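You operate a simulated robot arm through the tools that you are given. There is no shell and no other tool. Be economical: measure what you need, move in short steps, check, and stop when the job is done.

You are at the controls of a simulated two-armed robot. One attempt, no reset.

## Task
Clamp the black corner bracket on the rail with the green angle bracket.
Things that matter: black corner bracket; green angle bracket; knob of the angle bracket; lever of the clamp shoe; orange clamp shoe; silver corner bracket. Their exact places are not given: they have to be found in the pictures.

The check looks at the end state, three seconds after you hand in, the way a careful person would. Anything else that was tipped, shoved, dropped, spilled or broken makes it a failure.

## Robot
Two 7-joint arms with two-finger parallel grippers on one trunk, on a base that drives. Base frame: it is fixed to the floor where the robot stands at the start and does not move with it; the origin is under the middle of the robot, x ahead of it, y to its left, z up. Lengths are in mm, angles in degrees, forces in N, time in s.
The left shoulder is at the start at [50, 161, 1148], the right one opposite. With the tool pointing down near the work surface each hand reaches from about 180 to 680 mm from the robot's upright axis, wherever it stands, measured 20 degrees to its own side. Places, roughly: green angle bracket [800, 500, 900]; knob of the angle bracket [800, 400, 900]; lever of the clamp shoe [800, 200, 900]; orange clamp shoe [800, 200, 900]. Payload 3.43 kg a hand.
The TCP of each hand is the grasp point between the finger pads, 30 mm short of the fingertips. In the tool frame z runs along the fingers and y along their closing line. Largest opening 94 mm; finger width 28, thickness 10; the body of the gripper, 50 by 96 mm, starts 55 mm behind the TCP.
Orientation is that of the tool frame in the base frame, as [roll, pitch, yaw] about the fixed x, y, z axes, in that order (R = Rz(yaw) Ry(pitch) Rx(roll)). With the fingers straight down and closing along the base's y, the tool's x points along the base's -x, its y along +y and its z along -z.

## Interface
- The arms move only by the tool nudge_tool. It takes "left_targets", "right_targets" or both (then of equal length, played together; a hand with none holds still); each is text: rows parted by semicolons, each of 7 numbers parted by spaces: the turn, a rotation vector about the base's x, y, z in units of 4 degrees (1.0 is 4 degrees), then the shift along the base's x, y, z in units of 25 mm (1.0 is 25 mm), then the finger opening in mm, from 0 to 94. In form: ax ay az tx ty tz gripper; .... A call has 1 to 8 rows; each row shifts and turns the commanded pose from where the row before left it. A call with a number of a shift or a turn outside -1 to 1 is refused whole. A row lasts 0.2 s, in which the tool goes at most 50 mm and 8.6 degrees; a call with a longer step from one row to the next is refused whole, and so is a gripper value outside its range. A pose out of reach is approached as far as the arm can. The call stops where the force on the tool passes 40 N (or 10 N more than at its start, if that is more) or the arm is blocked; 0.2 s more then pass. Each finger travels about 45 mm/s and halts on what it meets, pressing with about 27 N; the grip force reading is that of the motor and also rises with nothing between the fingers. The clock runs only during rows and for 0.2 s after the last one: add rows that do not move to give the fingers time. It gives the time, the measured TCP pose, the force on the tool (base axes), the opening and the grip force at its end, in the units of the frame above (readings bear some noise), with the torque about the TCP (base axes, N m) and any sound that the robot's microphone picked up.
- Cameras (640 x 400 px; columns grow to the right, rows downward): "scene" is now at [125.6, 28.1, 1284.2]; the picture's right is [0.32, -0.95, 0.00], its down [-0.43, -0.15, -0.89] and it looks along [0.84, 0.29, -0.46] (base axes); focal length 255 px, centre (320, 200). "left" rides on the left gripper at [76, -14, -102] in its tool frame; the picture's right is [0.18, 0.98, 0.00], its down [-0.75, 0.14, -0.64] and it looks along [-0.63, 0.12, 0.77] (tool axes); focal length 243 px, centre (320, 200). "right" rides on the right gripper at [76, 14, -102] in its tool frame; the picture's right is [-0.18, 0.98, 0.00], its down [-0.75, -0.14, -0.64] and it looks along [-0.63, -0.12, 0.77] (tool axes); focal length 243 px, centre (320, 200).
- capture(camera): a new picture of that camera. The clock stands still meanwhile.
- slide_trunk(by): slides the trunk up (or, below 0, down) by that many mm; the arms and the scene camera ride with it, the base frame stays. It gives what a move gives, with no picture.
- roll_base(legs): drives the robot by 1 to 6 legs, each [ahead, left, turn to the left] in mm, mm and degrees, along the robot's own axes; the way and the turn of a leg run together, so that a leg with both is an arc; at most 1500 mm and 180 degrees a leg. The arms and the cameras ride along, it lands a little off, and it stops where it bumps. It gives what a move gives.
- pan_tilt(pan, tilt): turns the head with the scene camera to pan (to the left, within 80 degrees either way) and tilt (down, from -29 to 69), counted from straight ahead of the robot. It gives what a move gives.
- locate(camera, pixels): for up to 12 pixels [column, row] of the newest picture of that camera ("zoom" is the newest enlarged one), the place [x, y, z] in the base frame of the surface seen there, good to about 2 mm. The clock stands still meanwhile.
- zoom(camera, box): a new picture of the part [left, top, right, bottom] of that camera's present view, enlarged. The clock stands still meanwhile.
- sign_off(): hands the job in; it is judged then, once.

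Go step by step. Measure first, check grasps and placings, and put right what went wrong. The budget is 80 turns and 58 pictures, counting those below and the enlarged ones. Unless the task says otherwise, let go and move clear before handing in, and close with one line.

The tools are called after "Request:" by a JSON object that holds its "fn" and its "kwargs". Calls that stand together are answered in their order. nudge_tool: Moves the arms, as the interface text tells. Its arguments: {"type":"object","properties":{"left_targets":{"type":"string"},"right_targets":{"type":"string"}},"required":[]} The other tools are called the same way: slide_trunk (by) slides the trunk up or down; roll_base (legs) drives the base; pan_tilt (pan, tilt) turns the head that bears the scene camera; capture (camera) takes a picture; locate (camera, pixels) gives the place of the surface under pixels of a picture; zoom (camera, box) takes an enlarged picture of a part of a camera's view; sign_off () hands the job in.

At the start:

```text
clock: 0.0
left_tcp_pos: [338.0, 313.0, 1105.5]
left_tool_rot: [180.0, 0.0, -179.9]
left_wrist_force: [-0.2, 0.1, 0.5]
left_wrist_torque: [-0.01, -0.02, -0.02]
left_grip_width: 94.1
left_grasp_force: 0.2
right_tcp_pos: [409.6, -11.2, 1184.2]
right_tool_rot: [-180.0, 0.1, -179.9]
right_wrist_force: [0.2, 0.2, 0.6]
right_wrist_torque: [-0.03, 0.04, -0.02]
right_grip_width: 93.8
right_grasp_force: 0.1
trunk travel left (down, up): [-175.0, 92.0]
robot x, y, heading: [2.6, -1.3, 0.0]
head pan, tilt: [18.7, 27.3]
```

scene: 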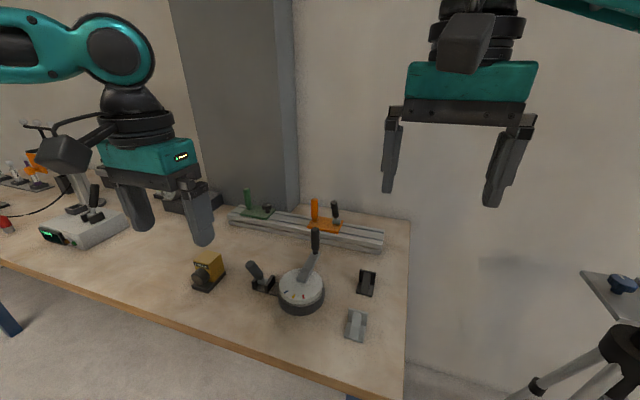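
right: 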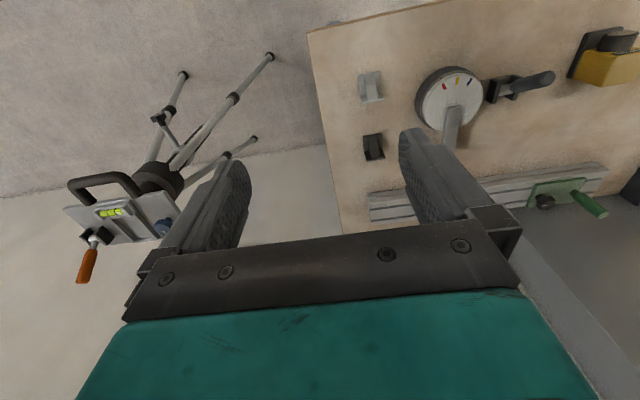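
left: 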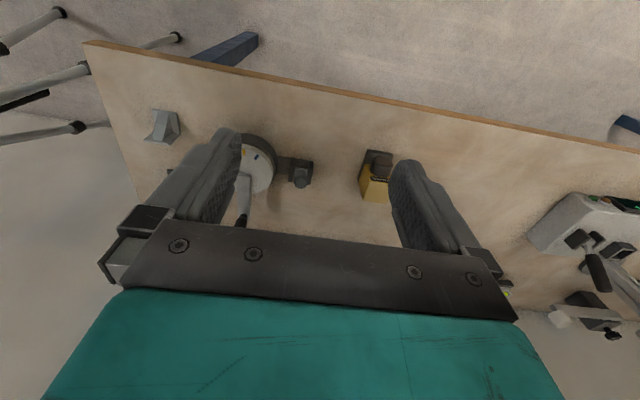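

The scene picture shows the rail around (310,230) with the green bracket at its left (255,208) and the orange shoe at (325,220). The black bracket is at (366,283) and the silver one at (356,325). I'll zoom in on these.

Request:
{"fn": "zoom", "kwargs": {"camera": "scene", "box": [215, 170, 415, 295]}}

Request:
{"fn": "zoom", "kwargs": {"camera": "scene", "box": [310, 250, 410, 350]}}

```text
3.20 times, centred on (315, 232) of scene
```

zoom: 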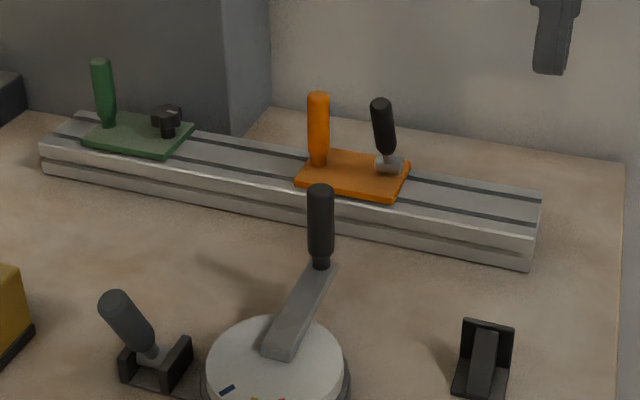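

```text
4.00 times, centred on (360, 300) of scene
```

zoom: 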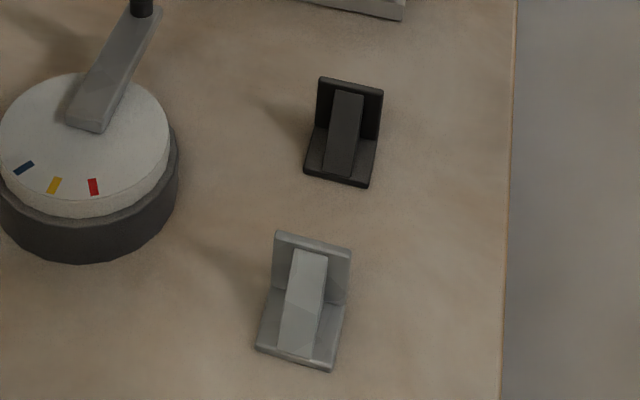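

The green slider carries a post and a black knob; the orange one carries a post and a lever. I'll measure these pieces and the rail.

Request:
{"fn": "zoom", "kwargs": {"camera": "scene", "box": [220, 175, 300, 225]}}

Request:
{"fn": "locate", "kwargs": {"camera": "zoom", "pixels": [[208, 130], [208, 250], [390, 150], [370, 220], [430, 230], [100, 270], [340, 315], [250, 220], [440, 190], [60, 290], [500, 255], [480, 340]]}}

Request:
{"fn": "zoom", "kwargs": {"camera": "scene", "box": [290, 190, 390, 255]}}

```text
8.00 times, centred on (260, 200) of scene
```

zoom: 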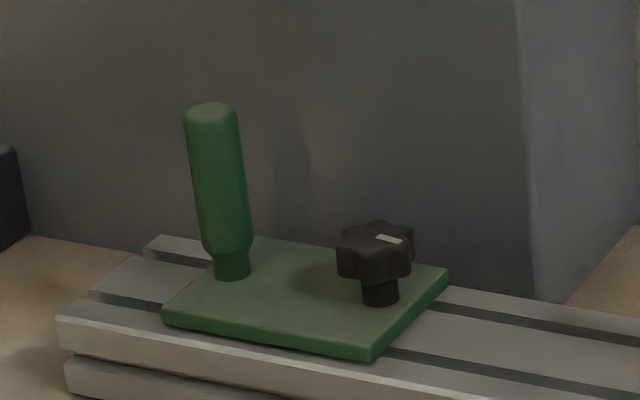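

```text
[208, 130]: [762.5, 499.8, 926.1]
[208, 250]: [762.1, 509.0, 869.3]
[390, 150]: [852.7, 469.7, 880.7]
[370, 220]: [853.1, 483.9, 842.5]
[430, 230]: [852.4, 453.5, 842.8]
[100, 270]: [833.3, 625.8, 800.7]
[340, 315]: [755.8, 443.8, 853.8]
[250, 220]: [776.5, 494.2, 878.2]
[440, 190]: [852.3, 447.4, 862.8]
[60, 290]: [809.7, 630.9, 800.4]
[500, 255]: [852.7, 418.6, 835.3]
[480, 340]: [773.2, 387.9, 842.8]
```

```text
6.15 times, centred on (340, 222) of scene
```

zoom: 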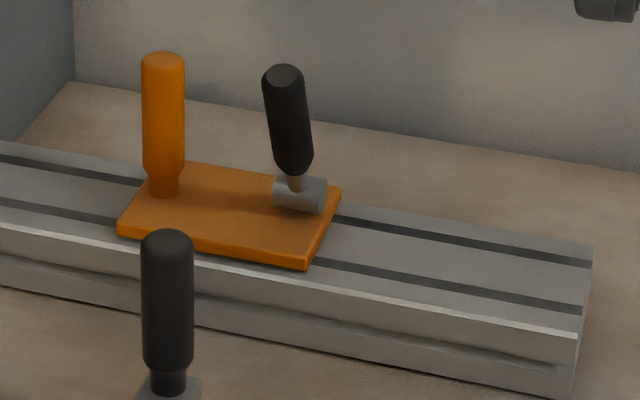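

Table top is z≈800, rail top z≈843 and the green plate top z≈855. Next I need the table edge, the rail's direction and the bracket locations.

Request:
{"fn": "locate", "kwargs": {"camera": "scene", "pixels": [[10, 262], [200, 337], [395, 400], [408, 230], [230, 216], [383, 236], [382, 246], [325, 224], [366, 272], [366, 290], [356, 318], [300, 275]]}}

Request:
{"fn": "zoom", "kwargs": {"camera": "right", "box": [340, 50, 640, 230]}}

Request:
{"fn": "locate", "kwargs": {"camera": "zoom", "pixels": [[420, 330], [490, 345], [540, 320], [410, 315], [530, 285], [560, 325], [72, 220], [72, 190], [65, 80], [560, 260], [75, 310], [75, 350]]}}

```text
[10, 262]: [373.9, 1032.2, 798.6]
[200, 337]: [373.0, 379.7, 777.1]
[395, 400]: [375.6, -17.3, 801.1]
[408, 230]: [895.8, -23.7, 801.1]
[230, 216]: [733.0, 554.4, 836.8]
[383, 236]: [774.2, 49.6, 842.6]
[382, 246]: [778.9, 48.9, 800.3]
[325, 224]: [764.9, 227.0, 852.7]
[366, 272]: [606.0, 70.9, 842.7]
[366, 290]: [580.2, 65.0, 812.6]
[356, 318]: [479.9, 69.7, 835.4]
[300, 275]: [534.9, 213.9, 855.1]
```

```text
2.13 times, centred on (490, 140) of right
```

zoom: 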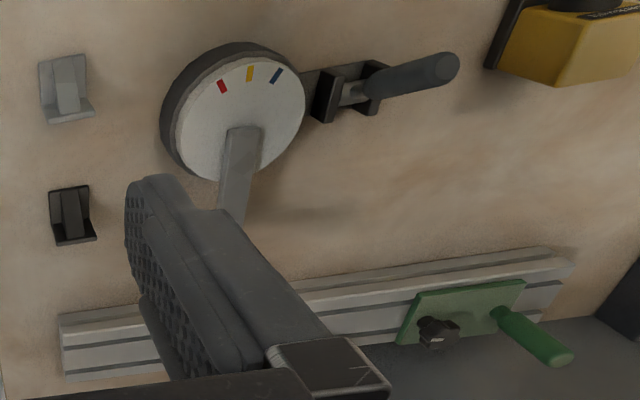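

```text
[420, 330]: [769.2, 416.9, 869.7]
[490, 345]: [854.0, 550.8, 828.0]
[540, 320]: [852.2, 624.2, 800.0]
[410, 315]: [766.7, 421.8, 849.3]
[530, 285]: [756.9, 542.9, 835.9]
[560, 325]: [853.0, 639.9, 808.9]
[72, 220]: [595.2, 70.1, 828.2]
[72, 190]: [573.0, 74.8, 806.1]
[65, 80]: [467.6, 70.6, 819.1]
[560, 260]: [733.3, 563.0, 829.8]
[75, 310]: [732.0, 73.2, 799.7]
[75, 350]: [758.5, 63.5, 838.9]
```

Table edge is at x≈374 and the rail runs along y from ~50 to ~560 at x≈760. The black bracket is at (585,68), the knob at about (770,420) and the post at (762,505). I'll drive to about (200,250) so that both hands can reach.

Request:
{"fn": "roll_base", "kwargs": {"legs": [[0, 250, 0], [190, 0, 0]]}}

Request:
{"fn": "pan_tilt", "kwargs": {"pan": 8, "tilt": 38}}

Request:
{"fn": "capture", "kwargs": {"camera": "scene"}}

```text
clock: 4.0
left_tcp_pos: [503.4, 586.9, 1104.7]
left_tool_rot: [-179.9, 0.1, -179.4]
left_wrist_force: [0.8, 0.5, -0.7]
left_wrist_torque: [-0.07, -0.02, -0.03]
left_grip_width: 93.9
left_grasp_force: 0.1
right_tcp_pos: [579.9, 262.6, 1183.9]
right_tool_rot: [-179.8, 0.0, -179.6]
right_wrist_force: [-0.4, 0.8, -0.1]
right_wrist_torque: [-0.01, 0.0, 0.04]
right_grip_width: 94.1
right_grasp_force: 0.2
trunk travel left (down, up): [-175.0, 92.0]
robot x, y, heading: [164.9, 271.4, 0.4]
head pan, tilt: [18.7, 27.3]
stopped in leg 2: the robot was blocked; the commanded pose is now the measured one
```

```text
clock: 4.7
left_tcp_pos: [504.7, 585.6, 1105.8]
left_tool_rot: [179.9, 0.1, -179.4]
left_wrist_force: [-0.3, -0.6, 0.3]
left_wrist_torque: [0.03, -0.01, -0.01]
left_grip_width: 94.0
left_grasp_force: 0.2
right_tcp_pos: [579.3, 261.3, 1183.3]
right_tool_rot: [180.0, 0.1, -179.7]
right_wrist_force: [0.1, 0.7, -0.1]
right_wrist_torque: [-0.03, -0.01, -0.02]
right_grip_width: 93.7
right_grasp_force: 0.2
trunk travel left (down, up): [-175.0, 92.0]
robot x, y, heading: [169.2, 267.5, 0.4]
head pan, tilt: [8.0, 38.0]
```

```text
49 pictures are left
```

scene: 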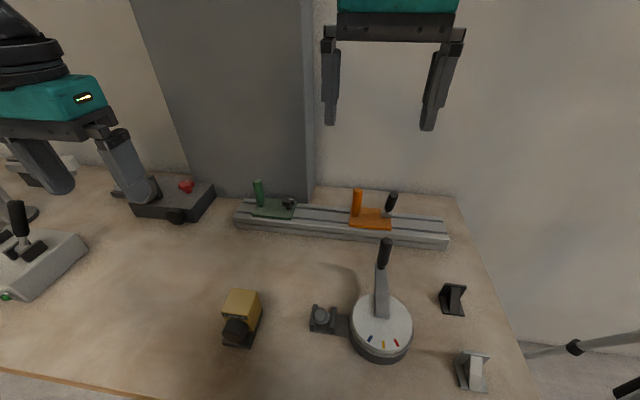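

The base stopped against the table at (169,268), which is still within reach. I'll look closely at the rail and the brackets.

Request:
{"fn": "zoom", "kwargs": {"camera": "scene", "box": [228, 170, 318, 240]}}

Request:
{"fn": "locate", "kwargs": {"camera": "zoom", "pixels": [[150, 280], [475, 310], [205, 210], [490, 250], [220, 90], [220, 180], [438, 200], [415, 190], [462, 190], [60, 290], [90, 220], [560, 250]]}}

Request:
{"fn": "zoom", "kwargs": {"camera": "scene", "box": [330, 180, 460, 260]}}

Request:
{"fn": "locate", "kwargs": {"camera": "zoom", "pixels": [[95, 220], [285, 245], [130, 150], [310, 185], [130, 60], [310, 80], [295, 150], [580, 310], [560, 220], [30, 220], [40, 130], [35, 170]]}}

Request:
{"fn": "zoom", "kwargs": {"camera": "scene", "box": [420, 270, 500, 400]}}

```text
5.71 times, centred on (273, 205) of scene
```

zoom: 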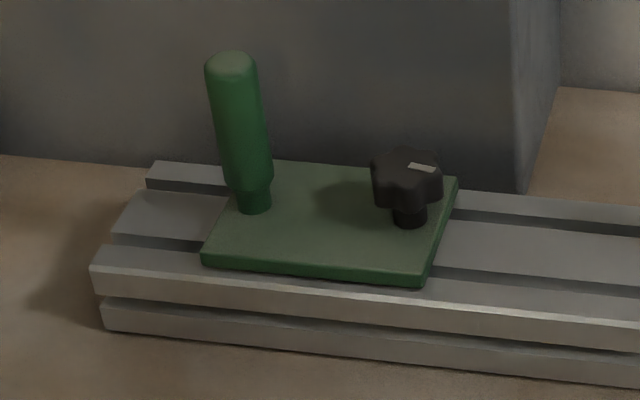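

```text
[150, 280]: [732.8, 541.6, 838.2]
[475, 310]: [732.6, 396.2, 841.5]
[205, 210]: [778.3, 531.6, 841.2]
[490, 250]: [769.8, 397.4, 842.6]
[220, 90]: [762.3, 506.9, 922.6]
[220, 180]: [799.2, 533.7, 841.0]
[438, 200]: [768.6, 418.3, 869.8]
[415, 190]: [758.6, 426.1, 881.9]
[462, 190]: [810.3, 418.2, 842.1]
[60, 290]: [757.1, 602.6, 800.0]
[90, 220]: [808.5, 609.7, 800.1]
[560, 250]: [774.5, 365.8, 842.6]
```

```text
4.92 times, centred on (395, 220) of scene
```

zoom: 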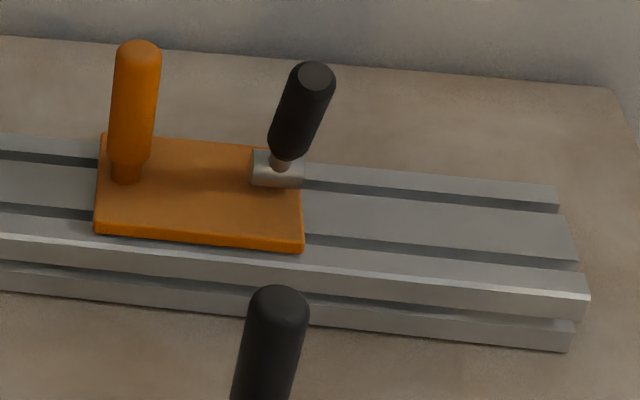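

```text
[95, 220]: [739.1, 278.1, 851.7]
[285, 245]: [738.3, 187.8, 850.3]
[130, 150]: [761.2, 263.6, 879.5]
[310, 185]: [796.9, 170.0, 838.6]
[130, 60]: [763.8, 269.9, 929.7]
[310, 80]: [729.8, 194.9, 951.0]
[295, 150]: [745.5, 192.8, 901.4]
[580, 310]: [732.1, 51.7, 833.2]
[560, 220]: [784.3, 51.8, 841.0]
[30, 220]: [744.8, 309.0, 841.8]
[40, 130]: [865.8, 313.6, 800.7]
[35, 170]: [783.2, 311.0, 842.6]
```

```text
3.08 times, centred on (460, 335) of scene
```

zoom: 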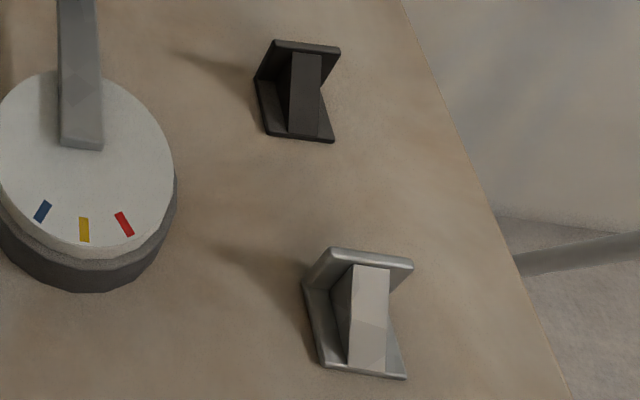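

The green plate spans y≈412–525 and the orange one y≈187–279, leaving a 134 mm gap. I'll bring the left hand above the green post and, in step, the right hand toward the black bracket for close views.

Request:
{"fn": "nudge_tool", "kwargs": {"left_targets": "0 0 0 1 -0.3 0 94;0 0 0 1 -0.3 0 94;0 0 0 1 -0.3 0 94;0 0 0 1 -0.3 0 94;0 0 0 1 -0.3 0 94;0 0 0 1 -0.3 0 94;0 0 0 1 -0.3 0 94;0 0 0 1 -0.3 0 94", "right_targets": "0 0 0 0 -1 0 94;0 0 0 0 -1 0 94;0 0 0 0 -1 -0.8 94;0 0 0 0 -1 -1 94;0 0 0 0 -1 -1 94;0 0 0 0 -1 -1 94;0 0 0 0 -1 -1 94;0 0 0 0 -0.7 -1 94"}}

Request:
{"fn": "capture", "kwargs": {"camera": "left"}}

Request:
{"fn": "capture", "kwargs": {"camera": "right"}}

```text
clock: 6.5
left_tcp_pos: [706.4, 525.0, 1104.6]
left_tool_rot: [-180.0, 0.0, -179.4]
left_wrist_force: [-1.1, -0.7, 0.3]
left_wrist_torque: [0.01, 0.02, -0.01]
left_grip_width: 94.1
left_grasp_force: 0.2
right_tcp_pos: [581.4, 66.4, 1041.6]
right_tool_rot: [179.9, 0.1, -179.5]
right_wrist_force: [-0.2, 0.1, 0.6]
right_wrist_torque: [0.02, 0.03, 0.01]
right_grip_width: 94.1
right_grasp_force: 0.1
trunk travel left (down, up): [-175.0, 92.0]
robot x, y, heading: [167.5, 266.6, 0.7]
head pan, tilt: [8.0, 38.0]
```

```text
45 pictures are left
```

left: 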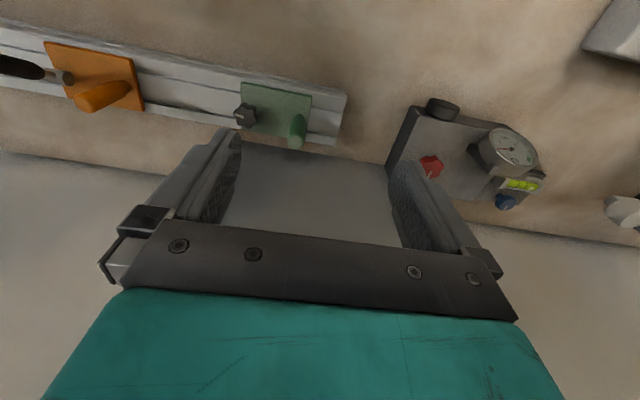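

```text
44 pictures are left
```

right: 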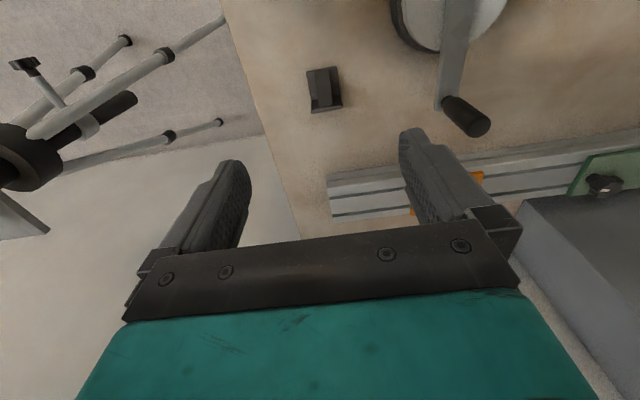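

The left camera shows the green plate at (275,110) with the knob at (245,113) and the post at (297,130). I'll zoom on it and on the black bracket.

Request:
{"fn": "zoom", "kwargs": {"camera": "left", "box": [220, 65, 360, 155]}}

Request:
{"fn": "locate", "kwargs": {"camera": "zoom", "pixels": [[95, 100], [412, 145], [55, 260], [380, 315], [115, 200], [85, 235], [145, 245], [115, 260], [350, 340], [335, 370], [375, 250], [120, 230]]}}

Request:
{"fn": "zoom", "kwargs": {"camera": "right", "box": [290, 50, 370, 130]}}

Request:
{"fn": "locate", "kwargs": {"camera": "zoom", "pixels": [[145, 160], [355, 130], [165, 450], [420, 430], [250, 150], [300, 140], [270, 460], [320, 440], [300, 300], [380, 300], [200, 300]]}}

```text
4.44 times, centred on (290, 110) of left
```

zoom: 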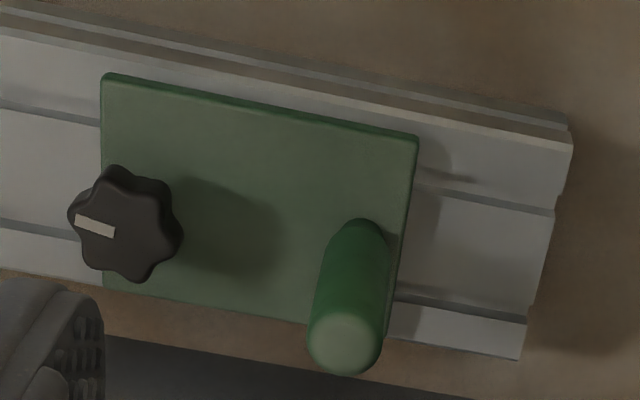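

```text
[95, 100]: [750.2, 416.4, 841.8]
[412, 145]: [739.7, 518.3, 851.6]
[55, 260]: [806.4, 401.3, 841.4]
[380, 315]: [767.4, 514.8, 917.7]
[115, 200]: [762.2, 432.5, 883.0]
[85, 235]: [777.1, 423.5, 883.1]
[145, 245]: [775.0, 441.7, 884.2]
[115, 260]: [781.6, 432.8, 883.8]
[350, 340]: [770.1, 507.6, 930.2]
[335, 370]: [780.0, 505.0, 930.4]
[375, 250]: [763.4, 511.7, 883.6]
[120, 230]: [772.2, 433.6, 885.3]
```

```text
5.00 times, centred on (330, 90) of right
```

zoom: 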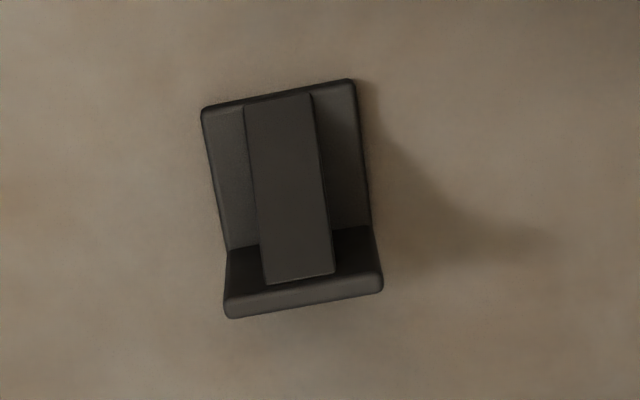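

```text
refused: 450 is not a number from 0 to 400
```

The knob centre is about (771,432), top z 884, and the post centre about (772,506), top z 930. The black bracket is well seen; I'll locate its corners.

Request:
{"fn": "locate", "kwargs": {"camera": "zoom", "pixels": [[206, 115], [350, 88], [232, 308], [376, 284], [280, 115], [295, 265], [230, 180], [345, 180], [240, 262], [355, 250], [300, 294], [220, 220]]}}

```text
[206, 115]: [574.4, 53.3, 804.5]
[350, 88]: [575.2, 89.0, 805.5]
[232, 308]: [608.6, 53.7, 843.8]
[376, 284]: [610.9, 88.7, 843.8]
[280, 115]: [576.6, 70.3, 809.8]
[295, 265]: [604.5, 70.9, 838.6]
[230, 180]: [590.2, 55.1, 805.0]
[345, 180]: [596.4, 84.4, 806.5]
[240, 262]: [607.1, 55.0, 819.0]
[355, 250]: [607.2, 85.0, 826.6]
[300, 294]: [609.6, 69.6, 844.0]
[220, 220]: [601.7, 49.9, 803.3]
```

The bracket spans x 572–613, y 52–90, z 800–845, with its upright on the far side. Next I'll bring the left hand down on the green post to test whether the slider is locked.

Request:
{"fn": "nudge_tool", "kwargs": {"left_targets": "0 0 0 0.9 -0.25 0 50;0 0 0 0.9 -0.25 -0.5 50;0 0 0 0.85 -0.25 -0.8 50;0 0 0 0 0 -1 50;0 0 0 0 0 -1 50;0 0 0 0 0 -1 50;0 0 0 0 0 -1 50;0 0 0 0 0 -1 50"}}

Request:
{"fn": "capture", "kwargs": {"camera": "left"}}

```text
clock: 8.3
left_tcp_pos: [711.7, 531.9, 950.6]
left_tool_rot: [179.9, 0.1, -179.4]
left_wrist_force: [0.3, 0.0, -0.1]
left_wrist_torque: [-0.01, 0.0, 0.01]
left_grip_width: 50.3
left_grasp_force: 0.2
left hand out of reach, approached as far as the arm can: row 1, 2, 3, 6, 7, 8
right_tcp_pos: [581.8, 68.9, 1041.7]
right_tool_rot: [179.9, 0.0, -179.6]
right_wrist_force: [0.2, -0.4, -1.2]
right_wrist_torque: [0.01, 0.01, 0.0]
right_grip_width: 94.1
right_grasp_force: 0.1
trunk travel left (down, up): [-175.0, 92.0]
robot x, y, heading: [170.1, 267.8, 0.9]
head pan, tilt: [8.0, 38.0]
```

```text
41 pictures are left
```

left: 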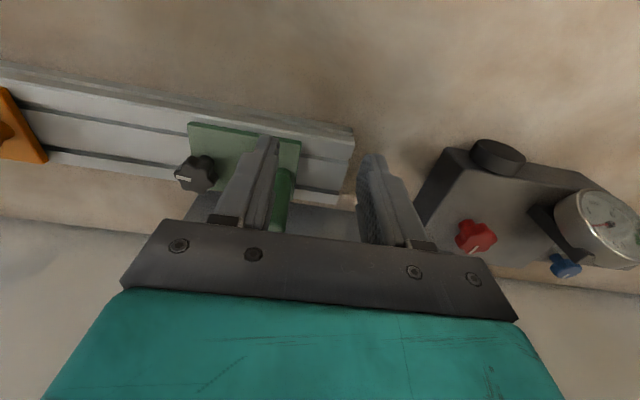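

The left arm ran out of reach at (712,532). I'll raise it and lower the trunk, so the shoulder sits nearer the work height.

Request:
{"fn": "nudge_tool", "kwargs": {"left_targets": "0 0 0 0 0 1 50;0 0 0 0 0 1 50;0 0 0 0 0 1 50;0 0 0 0 0 1 50"}}

Request:
{"fn": "slide_trunk", "kwargs": {"by": -100}}

```text
clock: 9.3
left_tcp_pos: [711.6, 532.3, 1048.4]
left_tool_rot: [179.9, 0.0, -179.4]
left_wrist_force: [-0.5, -0.7, 0.3]
left_wrist_torque: [0.03, 0.0, -0.02]
left_grip_width: 50.0
left_grasp_force: 0.0
right_tcp_pos: [580.2, 67.6, 1041.5]
right_tool_rot: [179.8, 0.0, -179.6]
right_wrist_force: [-0.7, -0.3, -0.6]
right_wrist_torque: [-0.01, -0.02, 0.01]
right_grip_width: 93.9
right_grasp_force: 0.0
trunk travel left (down, up): [-175.0, 92.0]
robot x, y, heading: [169.7, 272.0, 0.5]
head pan, tilt: [8.0, 38.0]
```

```text
clock: 10.6
left_tcp_pos: [711.6, 532.9, 947.8]
left_tool_rot: [180.0, 0.1, -179.3]
left_wrist_force: [0.3, -0.4, 0.0]
left_wrist_torque: [0.0, -0.02, -0.02]
left_grip_width: 50.0
left_grasp_force: 0.0
right_tcp_pos: [579.9, 67.8, 941.3]
right_tool_rot: [179.8, 0.0, -179.6]
right_wrist_force: [-0.1, 0.3, 0.4]
right_wrist_torque: [0.01, 0.02, 0.02]
right_grip_width: 94.0
right_grasp_force: 0.1
trunk travel left (down, up): [-75.0, 192.0]
robot x, y, heading: [169.3, 271.6, 0.7]
head pan, tilt: [8.0, 38.0]
```

The trunk is down. I'll raise the left hand a little, approach over the post and come down.

Request:
{"fn": "nudge_tool", "kwargs": {"left_targets": "0 0 0 0 -0.4 1 60;0 0 0 0.8 -0.3 0 60;0 0 0 0.8 -0.3 0 60;0 0 0 0.8 0 0 60"}}

Request:
{"fn": "capture", "kwargs": {"camera": "left"}}

```text
clock: 11.6
left_tcp_pos: [727.9, 526.1, 971.6]
left_tool_rot: [179.9, 0.2, -179.4]
left_wrist_force: [-0.3, 0.2, -0.2]
left_wrist_torque: [-0.01, -0.02, 0.02]
left_grip_width: 60.2
left_grasp_force: 0.0
left hand out of reach, approached as far as the arm can: row 2, 3, 4
right_tcp_pos: [580.9, 67.2, 942.4]
right_tool_rot: [179.8, -0.1, -179.6]
right_wrist_force: [0.0, -0.1, 0.2]
right_wrist_torque: [-0.01, 0.0, 0.0]
right_grip_width: 94.3
right_grasp_force: 0.1
trunk travel left (down, up): [-75.0, 192.0]
robot x, y, heading: [166.3, 269.3, 0.8]
head pan, tilt: [8.0, 38.0]
```

```text
40 pictures are left
```

left: 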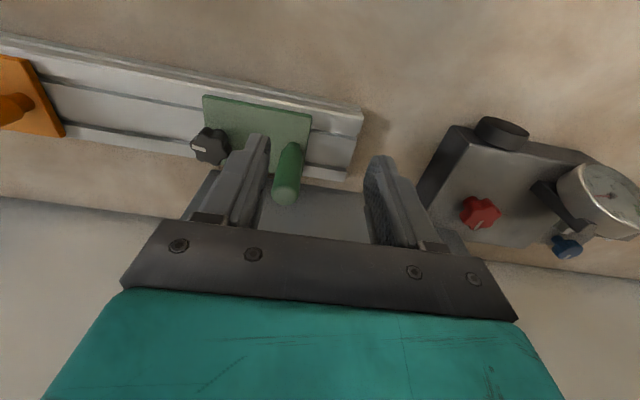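

At full stretch the vertical tool gets only to (728,526). Tilting the hand about 20° (wrist back toward the robot) gains the missing reach, so I'll do that while moving over the post.

Request:
{"fn": "nudge_tool", "kwargs": {"left_targets": "0 -1 0 0 -0.2 0 60;0 -1 0 0 -0.2 0 60;0 -1 0 0.3 -0.2 0 60;0 -1 0 0.5 -0.2 0 60;0 -1 0 0.5 0 0 60;0 0 0 0.46 0 0 60"}}

Request:
{"fn": "capture", "kwargs": {"camera": "left"}}

```text
clock: 13.0
left_tcp_pos: [772.6, 508.3, 970.6]
left_tool_rot: [-179.8, 20.2, -179.5]
left_wrist_force: [0.1, -1.0, 0.3]
left_wrist_torque: [-0.01, 0.03, -0.04]
left_grip_width: 59.8
left_grasp_force: 0.0
right_tcp_pos: [580.0, 67.9, 941.1]
right_tool_rot: [179.9, 0.1, -179.6]
right_wrist_force: [-0.6, -0.2, 0.1]
right_wrist_torque: [-0.02, -0.04, 0.04]
right_grip_width: 93.9
right_grasp_force: 0.0
trunk travel left (down, up): [-75.0, 192.0]
robot x, y, heading: [169.6, 269.1, 0.5]
head pan, tilt: [8.0, 38.0]
```

```text
39 pictures are left
```

left: 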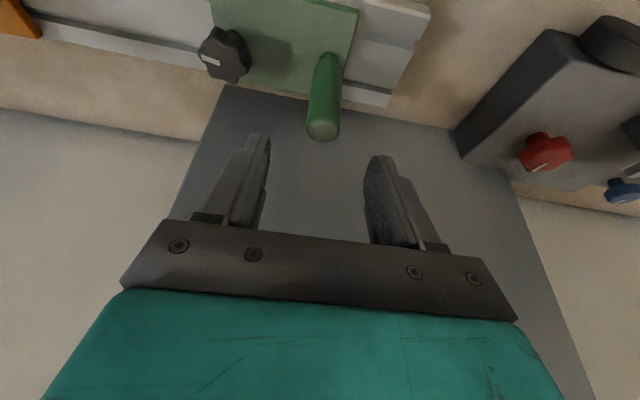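

The hand is over the post, which is at (325,130) and nearly centred between the fingers. I'll go down and close on it.

Request:
{"fn": "nudge_tool", "kwargs": {"left_targets": "0 0 0 0 -0.05 -0.9 50;0 0 0 0 0 -0.9 50;0 0 0 0 0 -0.8 50;0 0 0 0 0 0 10;0 0 0 0 0 0 10;0 0 0 0 0 0 10;0 0 0 0 0 0 10"}}

Request:
{"fn": "capture", "kwargs": {"camera": "left"}}

```text
clock: 14.6
left_tcp_pos: [772.1, 506.5, 906.2]
left_tool_rot: [-179.9, 20.0, -179.2]
left_wrist_force: [-0.4, 4.4, -0.7]
left_wrist_torque: [-0.04, -0.2, 0.06]
left_grip_width: 24.0
left_grasp_force: 45.0
right_tcp_pos: [580.4, 67.7, 941.4]
right_tool_rot: [180.0, 0.0, -179.6]
right_wrist_force: [0.3, -0.6, 0.3]
right_wrist_torque: [0.04, -0.01, -0.02]
right_grip_width: 94.0
right_grasp_force: 0.1
trunk travel left (down, up): [-75.0, 192.0]
robot x, y, heading: [171.0, 267.6, 0.4]
head pan, tilt: [8.0, 38.0]
```

```text
38 pictures are left
```

left: 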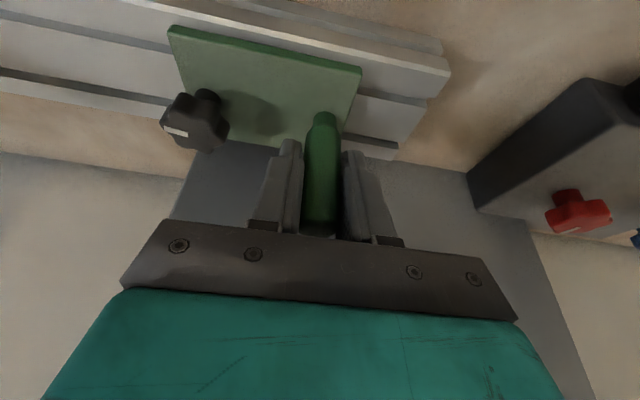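

The post is held at a width of 24 mm. A gentle push along −y will show whether the slider moves.

Request:
{"fn": "nudge_tool", "kwargs": {"left_targets": "0 0 0 0 -0.15 0 10;0 0 0 0 -0.15 0 10;0 0 0 0 -0.15 0 10"}}

```text
clock: 15.4
left_tcp_pos: [772.8, 507.3, 905.1]
left_tool_rot: [179.7, 20.4, -178.4]
left_wrist_force: [10.9, 6.4, -2.7]
left_wrist_torque: [-0.03, 0.33, 0.08]
left_grip_width: 23.5
left_grasp_force: 45.2
right_tcp_pos: [582.9, 69.8, 940.7]
right_tool_rot: [179.9, -0.1, -179.4]
right_wrist_force: [0.5, -0.3, -0.6]
right_wrist_torque: [-0.02, -0.04, -0.01]
right_grip_width: 94.1
right_grasp_force: 0.1
trunk travel left (down, up): [-75.0, 192.0]
robot x, y, heading: [171.7, 267.0, 0.9]
head pan, tilt: [8.0, 38.0]
stopped in row 3 (left hand): the force on the tool passed its limit at 41 N (the readings are from after the stop); the commanded pose is now the measured one
```

It resisted 41 N without moving, so the slider is locked and the knob must be loosened. I'll release, rise and move over to the knob, turning the hand clockwise beforehand to have range.

Request:
{"fn": "nudge_tool", "kwargs": {"left_targets": "0 0 0 0 0 0 50;0 0 0 0 0 0 50;0 0 0 0 0 0 50;0 0 0 0 0 1 50;0 0 0 0 0 1 50;0 0 0 0 0 0.8 50;0 0 -1 0 -1 0 50;0 0 -1 0 -1 0 50"}}

Request:
{"fn": "nudge_tool", "kwargs": {"left_targets": "0 0 -1 0 -1 0 56;0 0 -1 0 0 0 56;0 0 -1 0 0 0 56;0 0 -1 0 0 0 56;0 0 -1 0 0 0 56;0 0 -1 0 0 0 56"}}

Request:
{"fn": "capture", "kwargs": {"camera": "left"}}

```text
clock: 17.2
left_tcp_pos: [759.9, 464.1, 975.3]
left_tool_rot: [179.8, 20.4, 173.5]
left_wrist_force: [-0.9, 0.2, -0.2]
left_wrist_torque: [-0.04, -0.01, 0.05]
left_grip_width: 49.7
left_grasp_force: 0.1
left hand out of reach, approached as far as the arm can: row 7, 8
right_tcp_pos: [581.4, 70.1, 942.3]
right_tool_rot: [179.9, 0.0, -179.5]
right_wrist_force: [0.3, 0.3, -0.1]
right_wrist_torque: [-0.01, 0.01, 0.02]
right_grip_width: 93.8
right_grasp_force: 0.0
trunk travel left (down, up): [-75.0, 192.0]
robot x, y, heading: [168.5, 266.6, 0.8]
head pan, tilt: [8.0, 38.0]
```

```text
clock: 18.6
left_tcp_pos: [748.9, 448.4, 974.8]
left_tool_rot: [179.7, 20.4, 149.4]
left_wrist_force: [0.7, -0.6, 0.3]
left_wrist_torque: [0.0, 0.0, 0.01]
left_grip_width: 56.0
left_grasp_force: 0.0
left hand out of reach, approached as far as the arm can: row 1
right_tcp_pos: [582.6, 69.0, 941.6]
right_tool_rot: [180.0, 0.0, -179.5]
right_wrist_force: [0.9, 0.4, 0.4]
right_wrist_torque: [0.03, 0.0, -0.03]
right_grip_width: 94.0
right_grasp_force: 0.1
trunk travel left (down, up): [-75.0, 192.0]
robot x, y, heading: [172.5, 267.0, 0.5]
head pan, tilt: [8.0, 38.0]
```

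```text
37 pictures are left
```

left: 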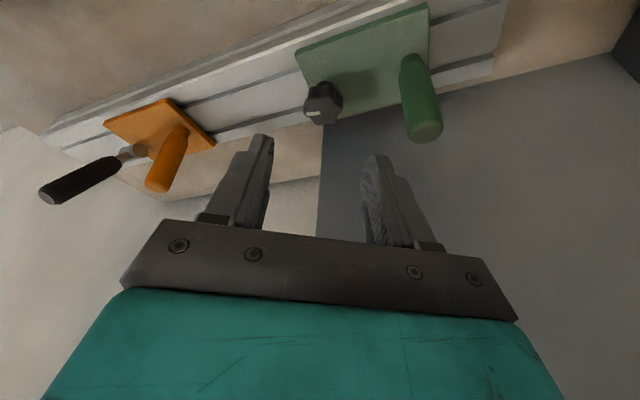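

The reach shrinks toward the robot's centre line. Turning the robot to the right brings the left shoulder forward, so I'll raise the hands, back up slightly, turn −20° and roll in again.

Request:
{"fn": "nudge_tool", "kwargs": {"left_targets": "0 0 0 -1 0 1 56;0 0 0 -1 0 1 56;0 0 0 -1 0 1 56;0 0 0 -1 0 0 56", "right_targets": "0 0 0 -1 0 1 94;0 0 0 -1 0 1 94;0 0 0 -1 0 1 94;0 0 0 -1 0 1 94"}}

Request:
{"fn": "roll_base", "kwargs": {"legs": [[-60, 0, 0], [0, 0, -20], [80, 27, 0]]}}

```text
clock: 19.6
left_tcp_pos: [648.3, 452.3, 1051.1]
left_tool_rot: [179.7, 20.5, 149.5]
left_wrist_force: [-0.8, 0.4, 0.8]
left_wrist_torque: [0.0, 0.01, -0.05]
left_grip_width: 56.2
left_grasp_force: 0.1
right_tcp_pos: [479.1, 69.5, 1040.3]
right_tool_rot: [-180.0, -0.1, -179.4]
right_wrist_force: [-0.3, 0.1, 0.5]
right_wrist_torque: [0.0, 0.0, -0.04]
right_grip_width: 93.9
right_grasp_force: 0.0
trunk travel left (down, up): [-75.0, 192.0]
robot x, y, heading: [168.2, 268.2, 0.9]
head pan, tilt: [8.0, 38.0]
```

```text
clock: 22.5
left_tcp_pos: [698.6, 307.8, 1051.7]
left_tool_rot: [179.7, 20.3, 130.6]
left_wrist_force: [-0.3, -0.9, -0.1]
left_wrist_torque: [0.0, -0.04, 0.0]
left_grip_width: 56.4
left_grasp_force: 0.1
right_tcp_pos: [415.8, 0.7, 1040.5]
right_tool_rot: [179.9, -0.2, 161.7]
right_wrist_force: [-0.2, 0.6, 0.1]
right_wrist_torque: [0.03, -0.06, -0.02]
right_grip_width: 94.1
right_grasp_force: 0.0
trunk travel left (down, up): [-75.0, 192.0]
robot x, y, heading: [185.2, 287.8, -17.9]
head pan, tilt: [8.0, 38.0]
stopped in leg 3: the robot was blocked; the commanded pose is now the measured one
```

The base is now at (185,288), heading −18°, and the left shoulder has come about 65 mm closer. I'll make the tool vertical and go above the knob at (771,432).

Request:
{"fn": "nudge_tool", "kwargs": {"left_targets": "0.642 0.549 0 0.3 0.85 0 56;0.642 0.549 0 0.4 0.85 0 56;0.642 0.549 0 0.5 0.85 -0.5 56;0.642 0.549 0 0.5 0.85 -0.5 56;0.642 0.549 0 0.6 0.85 -0.7 56;0.642 0.549 0 0.6 0.72 -0.9 56;0 0 0 0 0 -0.7 56"}}

Request:
{"fn": "capture", "kwargs": {"camera": "left"}}

```text
clock: 24.1
left_tcp_pos: [768.9, 431.8, 966.1]
left_tool_rot: [179.6, 0.0, 130.6]
left_wrist_force: [-0.2, -0.4, -1.0]
left_wrist_torque: [-0.01, -0.02, 0.01]
left_grip_width: 55.8
left_grasp_force: 0.0
right_tcp_pos: [416.2, -0.3, 1039.9]
right_tool_rot: [180.0, -0.1, 161.7]
right_wrist_force: [0.3, 0.1, 0.1]
right_wrist_torque: [0.01, -0.03, 0.01]
right_grip_width: 93.7
right_grasp_force: 0.0
trunk travel left (down, up): [-75.0, 192.0]
robot x, y, heading: [188.2, 288.3, -17.9]
head pan, tilt: [8.0, 38.0]
```

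```text
36 pictures are left
```

left: 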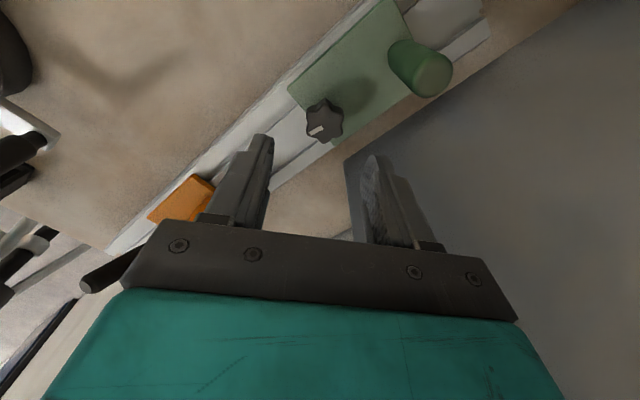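

Vertical reach is fine now. I'll check the knob centre in this view.

Request:
{"fn": "zoom", "kwargs": {"camera": "left", "box": [280, 85, 380, 150]}}

Request:
{"fn": "locate", "kwargs": {"camera": "zoom", "pixels": [[280, 225], [180, 210], [380, 235], [290, 120], [275, 330], [370, 150], [190, 310], [240, 280], [390, 310]]}}

```text
6.15 times, centred on (330, 118) of left
```

zoom: 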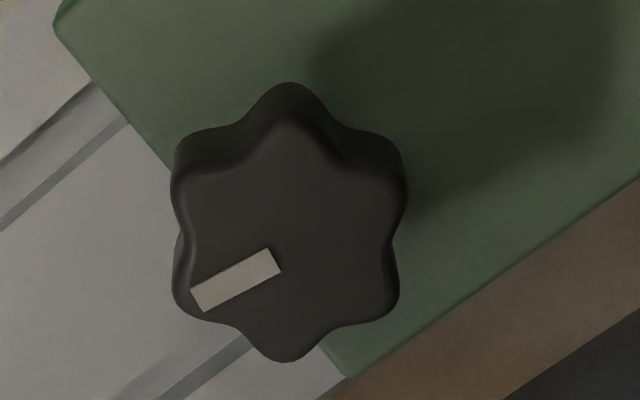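

```text
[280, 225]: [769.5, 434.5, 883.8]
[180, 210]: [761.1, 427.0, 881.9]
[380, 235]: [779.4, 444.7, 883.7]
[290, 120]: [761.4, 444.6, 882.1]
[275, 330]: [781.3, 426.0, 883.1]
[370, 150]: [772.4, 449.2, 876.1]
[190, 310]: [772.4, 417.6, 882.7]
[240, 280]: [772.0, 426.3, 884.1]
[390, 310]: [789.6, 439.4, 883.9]
```

The knob's centre is about (772,434), and its mark sits on the lobe pointing −y. I'll align the pads with the lobe gaps (+19°), go down to z≈888 and close.

Request:
{"fn": "nudge_tool", "kwargs": {"left_targets": "0 0 0.97 0.12 0.08 0 56;0 0 0.97 0 0 -0.5 56;0 0 0.97 0 0 -0.8 56;0 0 0.97 0 0 -0.9 56;0 0 0.97 0 0 -0.92 56;0 0 0 0 0 0 20;0 0 0 0 0 0 20;0 0 0 0 0 0 20"}}

Request:
{"fn": "capture", "kwargs": {"camera": "left"}}

```text
clock: 25.9
left_tcp_pos: [774.3, 433.8, 891.5]
left_tool_rot: [179.6, 0.1, 150.0]
left_wrist_force: [-1.8, -1.8, -1.8]
left_wrist_torque: [-0.27, -0.4, 0.01]
left_grip_width: 33.4
left_grasp_force: 43.5
right_tcp_pos: [417.0, 0.6, 1039.6]
right_tool_rot: [-180.0, -0.1, 161.7]
right_wrist_force: [-0.9, 0.3, 0.7]
right_wrist_torque: [0.01, 0.0, 0.0]
right_grip_width: 94.0
right_grasp_force: 0.1
trunk travel left (down, up): [-75.0, 192.0]
robot x, y, heading: [185.6, 287.1, -17.7]
head pan, tilt: [8.0, 38.0]
```

```text
34 pictures are left
```

left: 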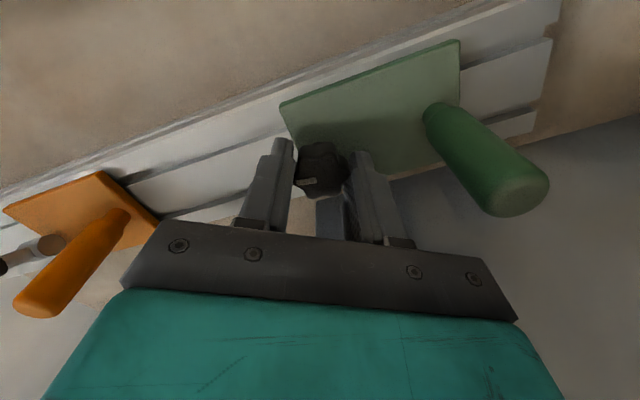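

The knob is gripped (33 mm). I'll turn it counter-clockwise 32° and watch the torque.

Request:
{"fn": "nudge_tool", "kwargs": {"left_targets": "0 0 1 0 0 0 20;0 0 1 0 0 0 20;0 0 1 0 0 0 20;0 0 1 0 0 0 20;0 0 1 0 0 0 20;0 0 1 0 0 0 20;0 0 1 0 0 0 20;0 0 1 0 0 0 20"}}

```text
clock: 27.7
left_tcp_pos: [773.5, 434.6, 890.1]
left_tool_rot: [179.6, -0.1, -177.9]
left_wrist_force: [-0.5, -4.1, -8.8]
left_wrist_torque: [-0.05, -0.11, 0.0]
left_grip_width: 33.1
left_grasp_force: 45.6
right_tcp_pos: [417.3, 1.7, 1039.9]
right_tool_rot: [-179.9, -0.2, 161.6]
right_wrist_force: [-0.3, -0.4, 0.0]
right_wrist_torque: [-0.02, 0.0, -0.02]
right_grip_width: 94.2
right_grasp_force: 0.1
trunk travel left (down, up): [-75.0, 192.0]
robot x, y, heading: [186.4, 289.9, -17.8]
head pan, tilt: [8.0, 38.0]
```

The knob turned 32° with little torque. I'll continue the turn.

Request:
{"fn": "nudge_tool", "kwargs": {"left_targets": "0 0 1 0 0 0 20;0 0 1 0 0 0 20;0 0 1 0 0 0 20;0 0 1 0 0 0 20;0 0 1 0 0 0 20;0 0 1 0 0 0 20;0 0 1 0 0 0 20;0 0 1 0 0 0 20"}}

Request:
{"fn": "capture", "kwargs": {"camera": "left"}}

```text
clock: 29.5
left_tcp_pos: [773.9, 434.6, 889.8]
left_tool_rot: [179.5, 0.0, -145.8]
left_wrist_force: [-2.2, -1.6, -9.8]
left_wrist_torque: [-0.56, 1.09, -0.02]
left_grip_width: 33.0
left_grasp_force: 45.0
right_tcp_pos: [417.8, 0.8, 1040.7]
right_tool_rot: [179.9, -0.1, 161.7]
right_wrist_force: [-0.5, -0.4, 0.0]
right_wrist_torque: [-0.04, 0.0, -0.01]
right_grip_width: 93.9
right_grasp_force: 0.1
trunk travel left (down, up): [-75.0, 192.0]
robot x, y, heading: [192.1, 286.4, -18.1]
head pan, tilt: [8.0, 38.0]
```

```text
33 pictures are left
```

left: 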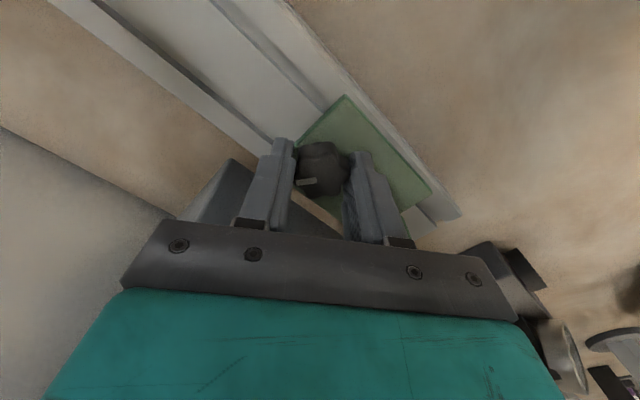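

The knob has turned 64°. I'll test the slider by pulling lightly along −y while holding the knob.

Request:
{"fn": "nudge_tool", "kwargs": {"left_targets": "0 0 0 0 -0.2 0 20;0 0 0 0 -0.2 0 20"}}

```text
clock: 30.1
left_tcp_pos: [774.5, 424.4, 891.5]
left_tool_rot: [179.6, 0.2, -146.1]
left_wrist_force: [-4.4, 2.4, -5.4]
left_wrist_torque: [-0.16, 0.52, -0.01]
left_grip_width: 33.0
left_grasp_force: 44.3
right_tcp_pos: [418.3, -0.3, 1040.9]
right_tool_rot: [180.0, 0.0, 161.7]
right_wrist_force: [0.0, 0.2, -0.9]
right_wrist_torque: [-0.01, 0.02, -0.02]
right_grip_width: 94.0
right_grasp_force: 0.0
trunk travel left (down, up): [-75.0, 192.0]
robot x, y, heading: [188.8, 290.2, -18.2]
head pan, tilt: [8.0, 38.0]
```

The slider now moves freely, going 10 mm with 2 N. I'll release the knob, rise, and go for the black bracket.

Request:
{"fn": "nudge_tool", "kwargs": {"left_targets": "0 0 0 0 0 0 60;0 0 0 0 0 0 60;0 0 0 0 0 0 60;0 0 0 0 0 1 60;0 0 0 0 0 1 60;0 0 -1 0 0 1 60;0 0 -1 0 0 1 60;0 0 -1 0 0 1 60"}}

Request:
{"fn": "nudge_tool", "kwargs": {"left_targets": "0 0 -1 -0.5 -1 0 60;0 0 -1 -0.5 -1 0 60;0 0 -1 -0.5 -1 0 60;0 0 -1 -0.5 -1 0 60;0 0 -1 -0.5 -1 0 60;0 0 -0.5 -0.5 -1 0 60;0 0 0 -0.5 -1 0 60;0 0 0 -0.5 -1 0 60"}}

Request:
{"fn": "capture", "kwargs": {"camera": "scene"}}

```text
clock: 31.9
left_tcp_pos: [773.5, 423.3, 1017.7]
left_tool_rot: [179.7, 0.1, -158.0]
left_wrist_force: [-0.1, 0.2, 0.6]
left_wrist_torque: [0.0, 0.02, 0.01]
left_grip_width: 60.0
left_grasp_force: 0.1
right_tcp_pos: [417.3, -0.2, 1039.2]
right_tool_rot: [-179.9, -0.1, 161.7]
right_wrist_force: [0.3, -0.7, 0.5]
right_wrist_torque: [-0.02, 0.01, -0.02]
right_grip_width: 94.0
right_grasp_force: 0.0
trunk travel left (down, up): [-75.0, 192.0]
robot x, y, heading: [184.3, 286.5, -17.8]
head pan, tilt: [8.0, 38.0]
```

```text
clock: 33.7
left_tcp_pos: [662.6, 276.5, 1009.3]
left_tool_rot: [179.7, 0.0, -179.9]
left_wrist_force: [-0.1, -0.1, -0.9]
left_wrist_torque: [0.01, -0.01, -0.02]
left_grip_width: 60.3
left_grasp_force: 0.1
left hand out of reach, approached as far as the arm can: row 6, 7, 8
right_tcp_pos: [415.6, 0.9, 1039.0]
right_tool_rot: [179.9, 0.0, 161.7]
right_wrist_force: [-0.4, 0.2, -0.3]
right_wrist_torque: [0.01, 0.02, 0.02]
right_grip_width: 93.9
right_grasp_force: 0.0
trunk travel left (down, up): [-75.0, 192.0]
robot x, y, heading: [189.0, 286.0, -18.0]
head pan, tilt: [8.0, 38.0]
```

```text
32 pictures are left
```

scene: 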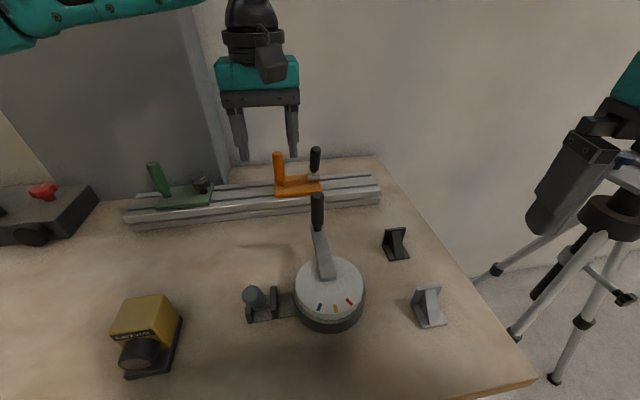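

The left arm doesn't reach inward to the bracket, but the right hand does from here. I'll retract the left hand high and bring the right hand over the black bracket, squaring its yaw.

Request:
{"fn": "nudge_tool", "kwargs": {"left_targets": "0 0 0 -0.7 0.7 0.5 60;0 0 0 -0.7 0.7 0.5 60;0 0 0 -0.7 0.7 0.5 60;0 0 0 -0.7 0.7 0.5 60;0 0 0 -0.7 0.7 0.5 60;0 0 0 -0.7 0.7 0.5 60;0 0 0 -0.7 0.7 0.5 60;0 0 0 -0.7 0.7 0.5 60", "right_targets": "0 0 0.92 0.88 0.35 -0.4 60;0 0 0.92 0.88 0.35 -0.5 60;0 0 0.92 0.88 0.35 -0.6 60;0 0 0.92 0.88 0.35 -0.7 60;0 0 0.9 0.88 0.35 -0.8 60;0 0 0 0.88 0.35 -0.8 60;0 0 0 0.88 0.35 -0.8 60;0 0 0 0.88 0.36 -0.8 60"}}

Request:
{"fn": "capture", "kwargs": {"camera": "right"}}

```text
clock: 35.5
left_tcp_pos: [522.2, 417.8, 1108.5]
left_tool_rot: [179.8, 0.1, -179.9]
left_wrist_force: [-0.3, -0.4, -0.6]
left_wrist_torque: [0.01, 0.0, 0.02]
left_grip_width: 60.1
left_grasp_force: 0.1
right_tcp_pos: [594.2, 68.5, 905.2]
right_tool_rot: [-180.0, -0.1, 180.0]
right_wrist_force: [-0.4, 0.4, 1.0]
right_wrist_torque: [-0.03, 0.02, 0.02]
right_grip_width: 59.8
right_grasp_force: 0.1
trunk travel left (down, up): [-75.0, 192.0]
robot x, y, heading: [188.4, 290.4, -17.7]
head pan, tilt: [8.0, 38.0]
```

```text
31 pictures are left
```

right: 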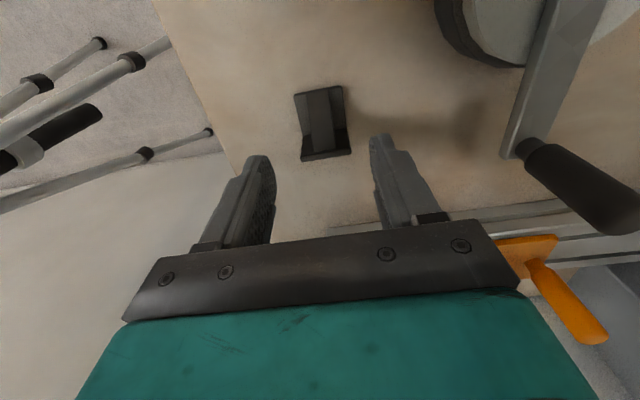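

The right hand is above the bracket at (323,125). I'll check its centre and yaw.

Request:
{"fn": "locate", "kwargs": {"camera": "right", "pixels": [[297, 97], [340, 91], [303, 155], [349, 149], [326, 154], [344, 120], [300, 120]]}}

```text
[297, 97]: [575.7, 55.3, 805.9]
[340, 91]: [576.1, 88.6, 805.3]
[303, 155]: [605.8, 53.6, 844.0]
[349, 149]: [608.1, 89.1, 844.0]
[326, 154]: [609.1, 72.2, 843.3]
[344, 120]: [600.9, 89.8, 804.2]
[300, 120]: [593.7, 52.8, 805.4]
```

The bracket is centred at y≈71.5 and square. I'll shift 3 mm, go down to z≈834 and close.

Request:
{"fn": "nudge_tool", "kwargs": {"right_targets": "0 0 0 0 0.12 -0.7 60;0 0 0 0 0 -0.9 60;0 0 0 0 0 -0.7 60;0 0 0 0 0 -0.54 60;0 0 0 0 0 0 25;0 0 0 0 0 0 25;0 0 0 0 0 0 25"}}

Request:
{"fn": "capture", "kwargs": {"camera": "right"}}

```text
clock: 37.1
left_tcp_pos: [524.1, 417.1, 1108.6]
left_tool_rot: [179.7, 0.0, -179.9]
left_wrist_force: [0.4, -0.2, -0.1]
left_wrist_torque: [0.02, 0.01, 0.0]
left_grip_width: 59.9
left_grasp_force: 0.0
right_tcp_pos: [592.3, 72.6, 833.2]
right_tool_rot: [-180.0, -0.1, -179.9]
right_wrist_force: [0.9, -0.2, 0.9]
right_wrist_torque: [-0.07, 0.01, 0.01]
right_grip_width: 39.2
right_grasp_force: 27.2
trunk travel left (down, up): [-75.0, 192.0]
robot x, y, heading: [190.8, 290.0, -17.8]
head pan, tilt: [8.0, 38.0]
```

```text
30 pictures are left
```

right: 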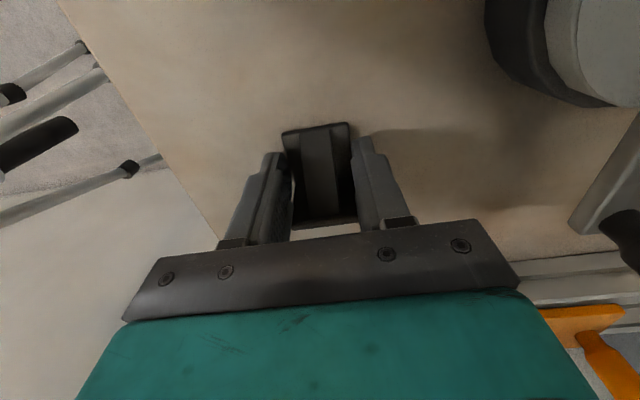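

The bracket is gripped (39 mm, 27 N). I'll lift it straight up and pull it back a little.

Request:
{"fn": "nudge_tool", "kwargs": {"right_targets": "0 0 0 0 0 0.5 25;0 0 0 0 0 1 25;0 0 0 0 0 1 25;0 0 0 0 0 1 25;0 0 0 -0.5 0 1 25;0 0 0 -0.8 0 1 25;0 0 0 -1 0 1 25;0 0 0 -1 0 1 25"}}

Request:
{"fn": "capture", "kwargs": {"camera": "right"}}

```text
clock: 38.9
left_tcp_pos: [522.7, 416.8, 1109.8]
left_tool_rot: [179.8, 0.1, -180.0]
left_wrist_force: [0.5, -0.1, 0.3]
left_wrist_torque: [0.02, 0.01, -0.01]
left_grip_width: 60.0
left_grasp_force: 0.0
right_tcp_pos: [512.8, 73.1, 1021.3]
right_tool_rot: [180.0, -0.1, 179.9]
right_wrist_force: [0.6, -0.1, -0.5]
right_wrist_torque: [0.01, 0.05, 0.01]
right_grip_width: 39.3
right_grasp_force: 26.7
trunk travel left (down, up): [-75.0, 192.0]
robot x, y, heading: [186.9, 284.6, -17.8]
head pan, tilt: [8.0, 38.0]
```

```text
29 pictures are left
```

right: 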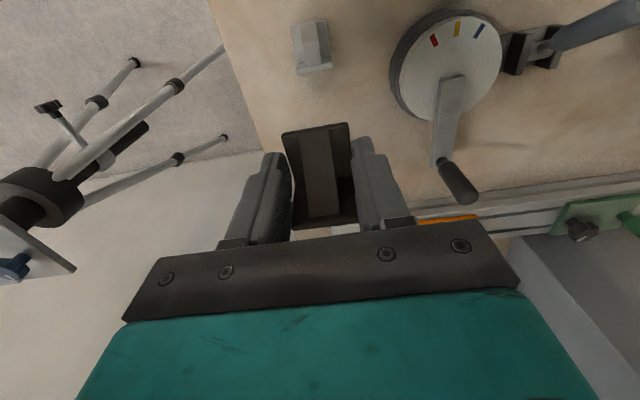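

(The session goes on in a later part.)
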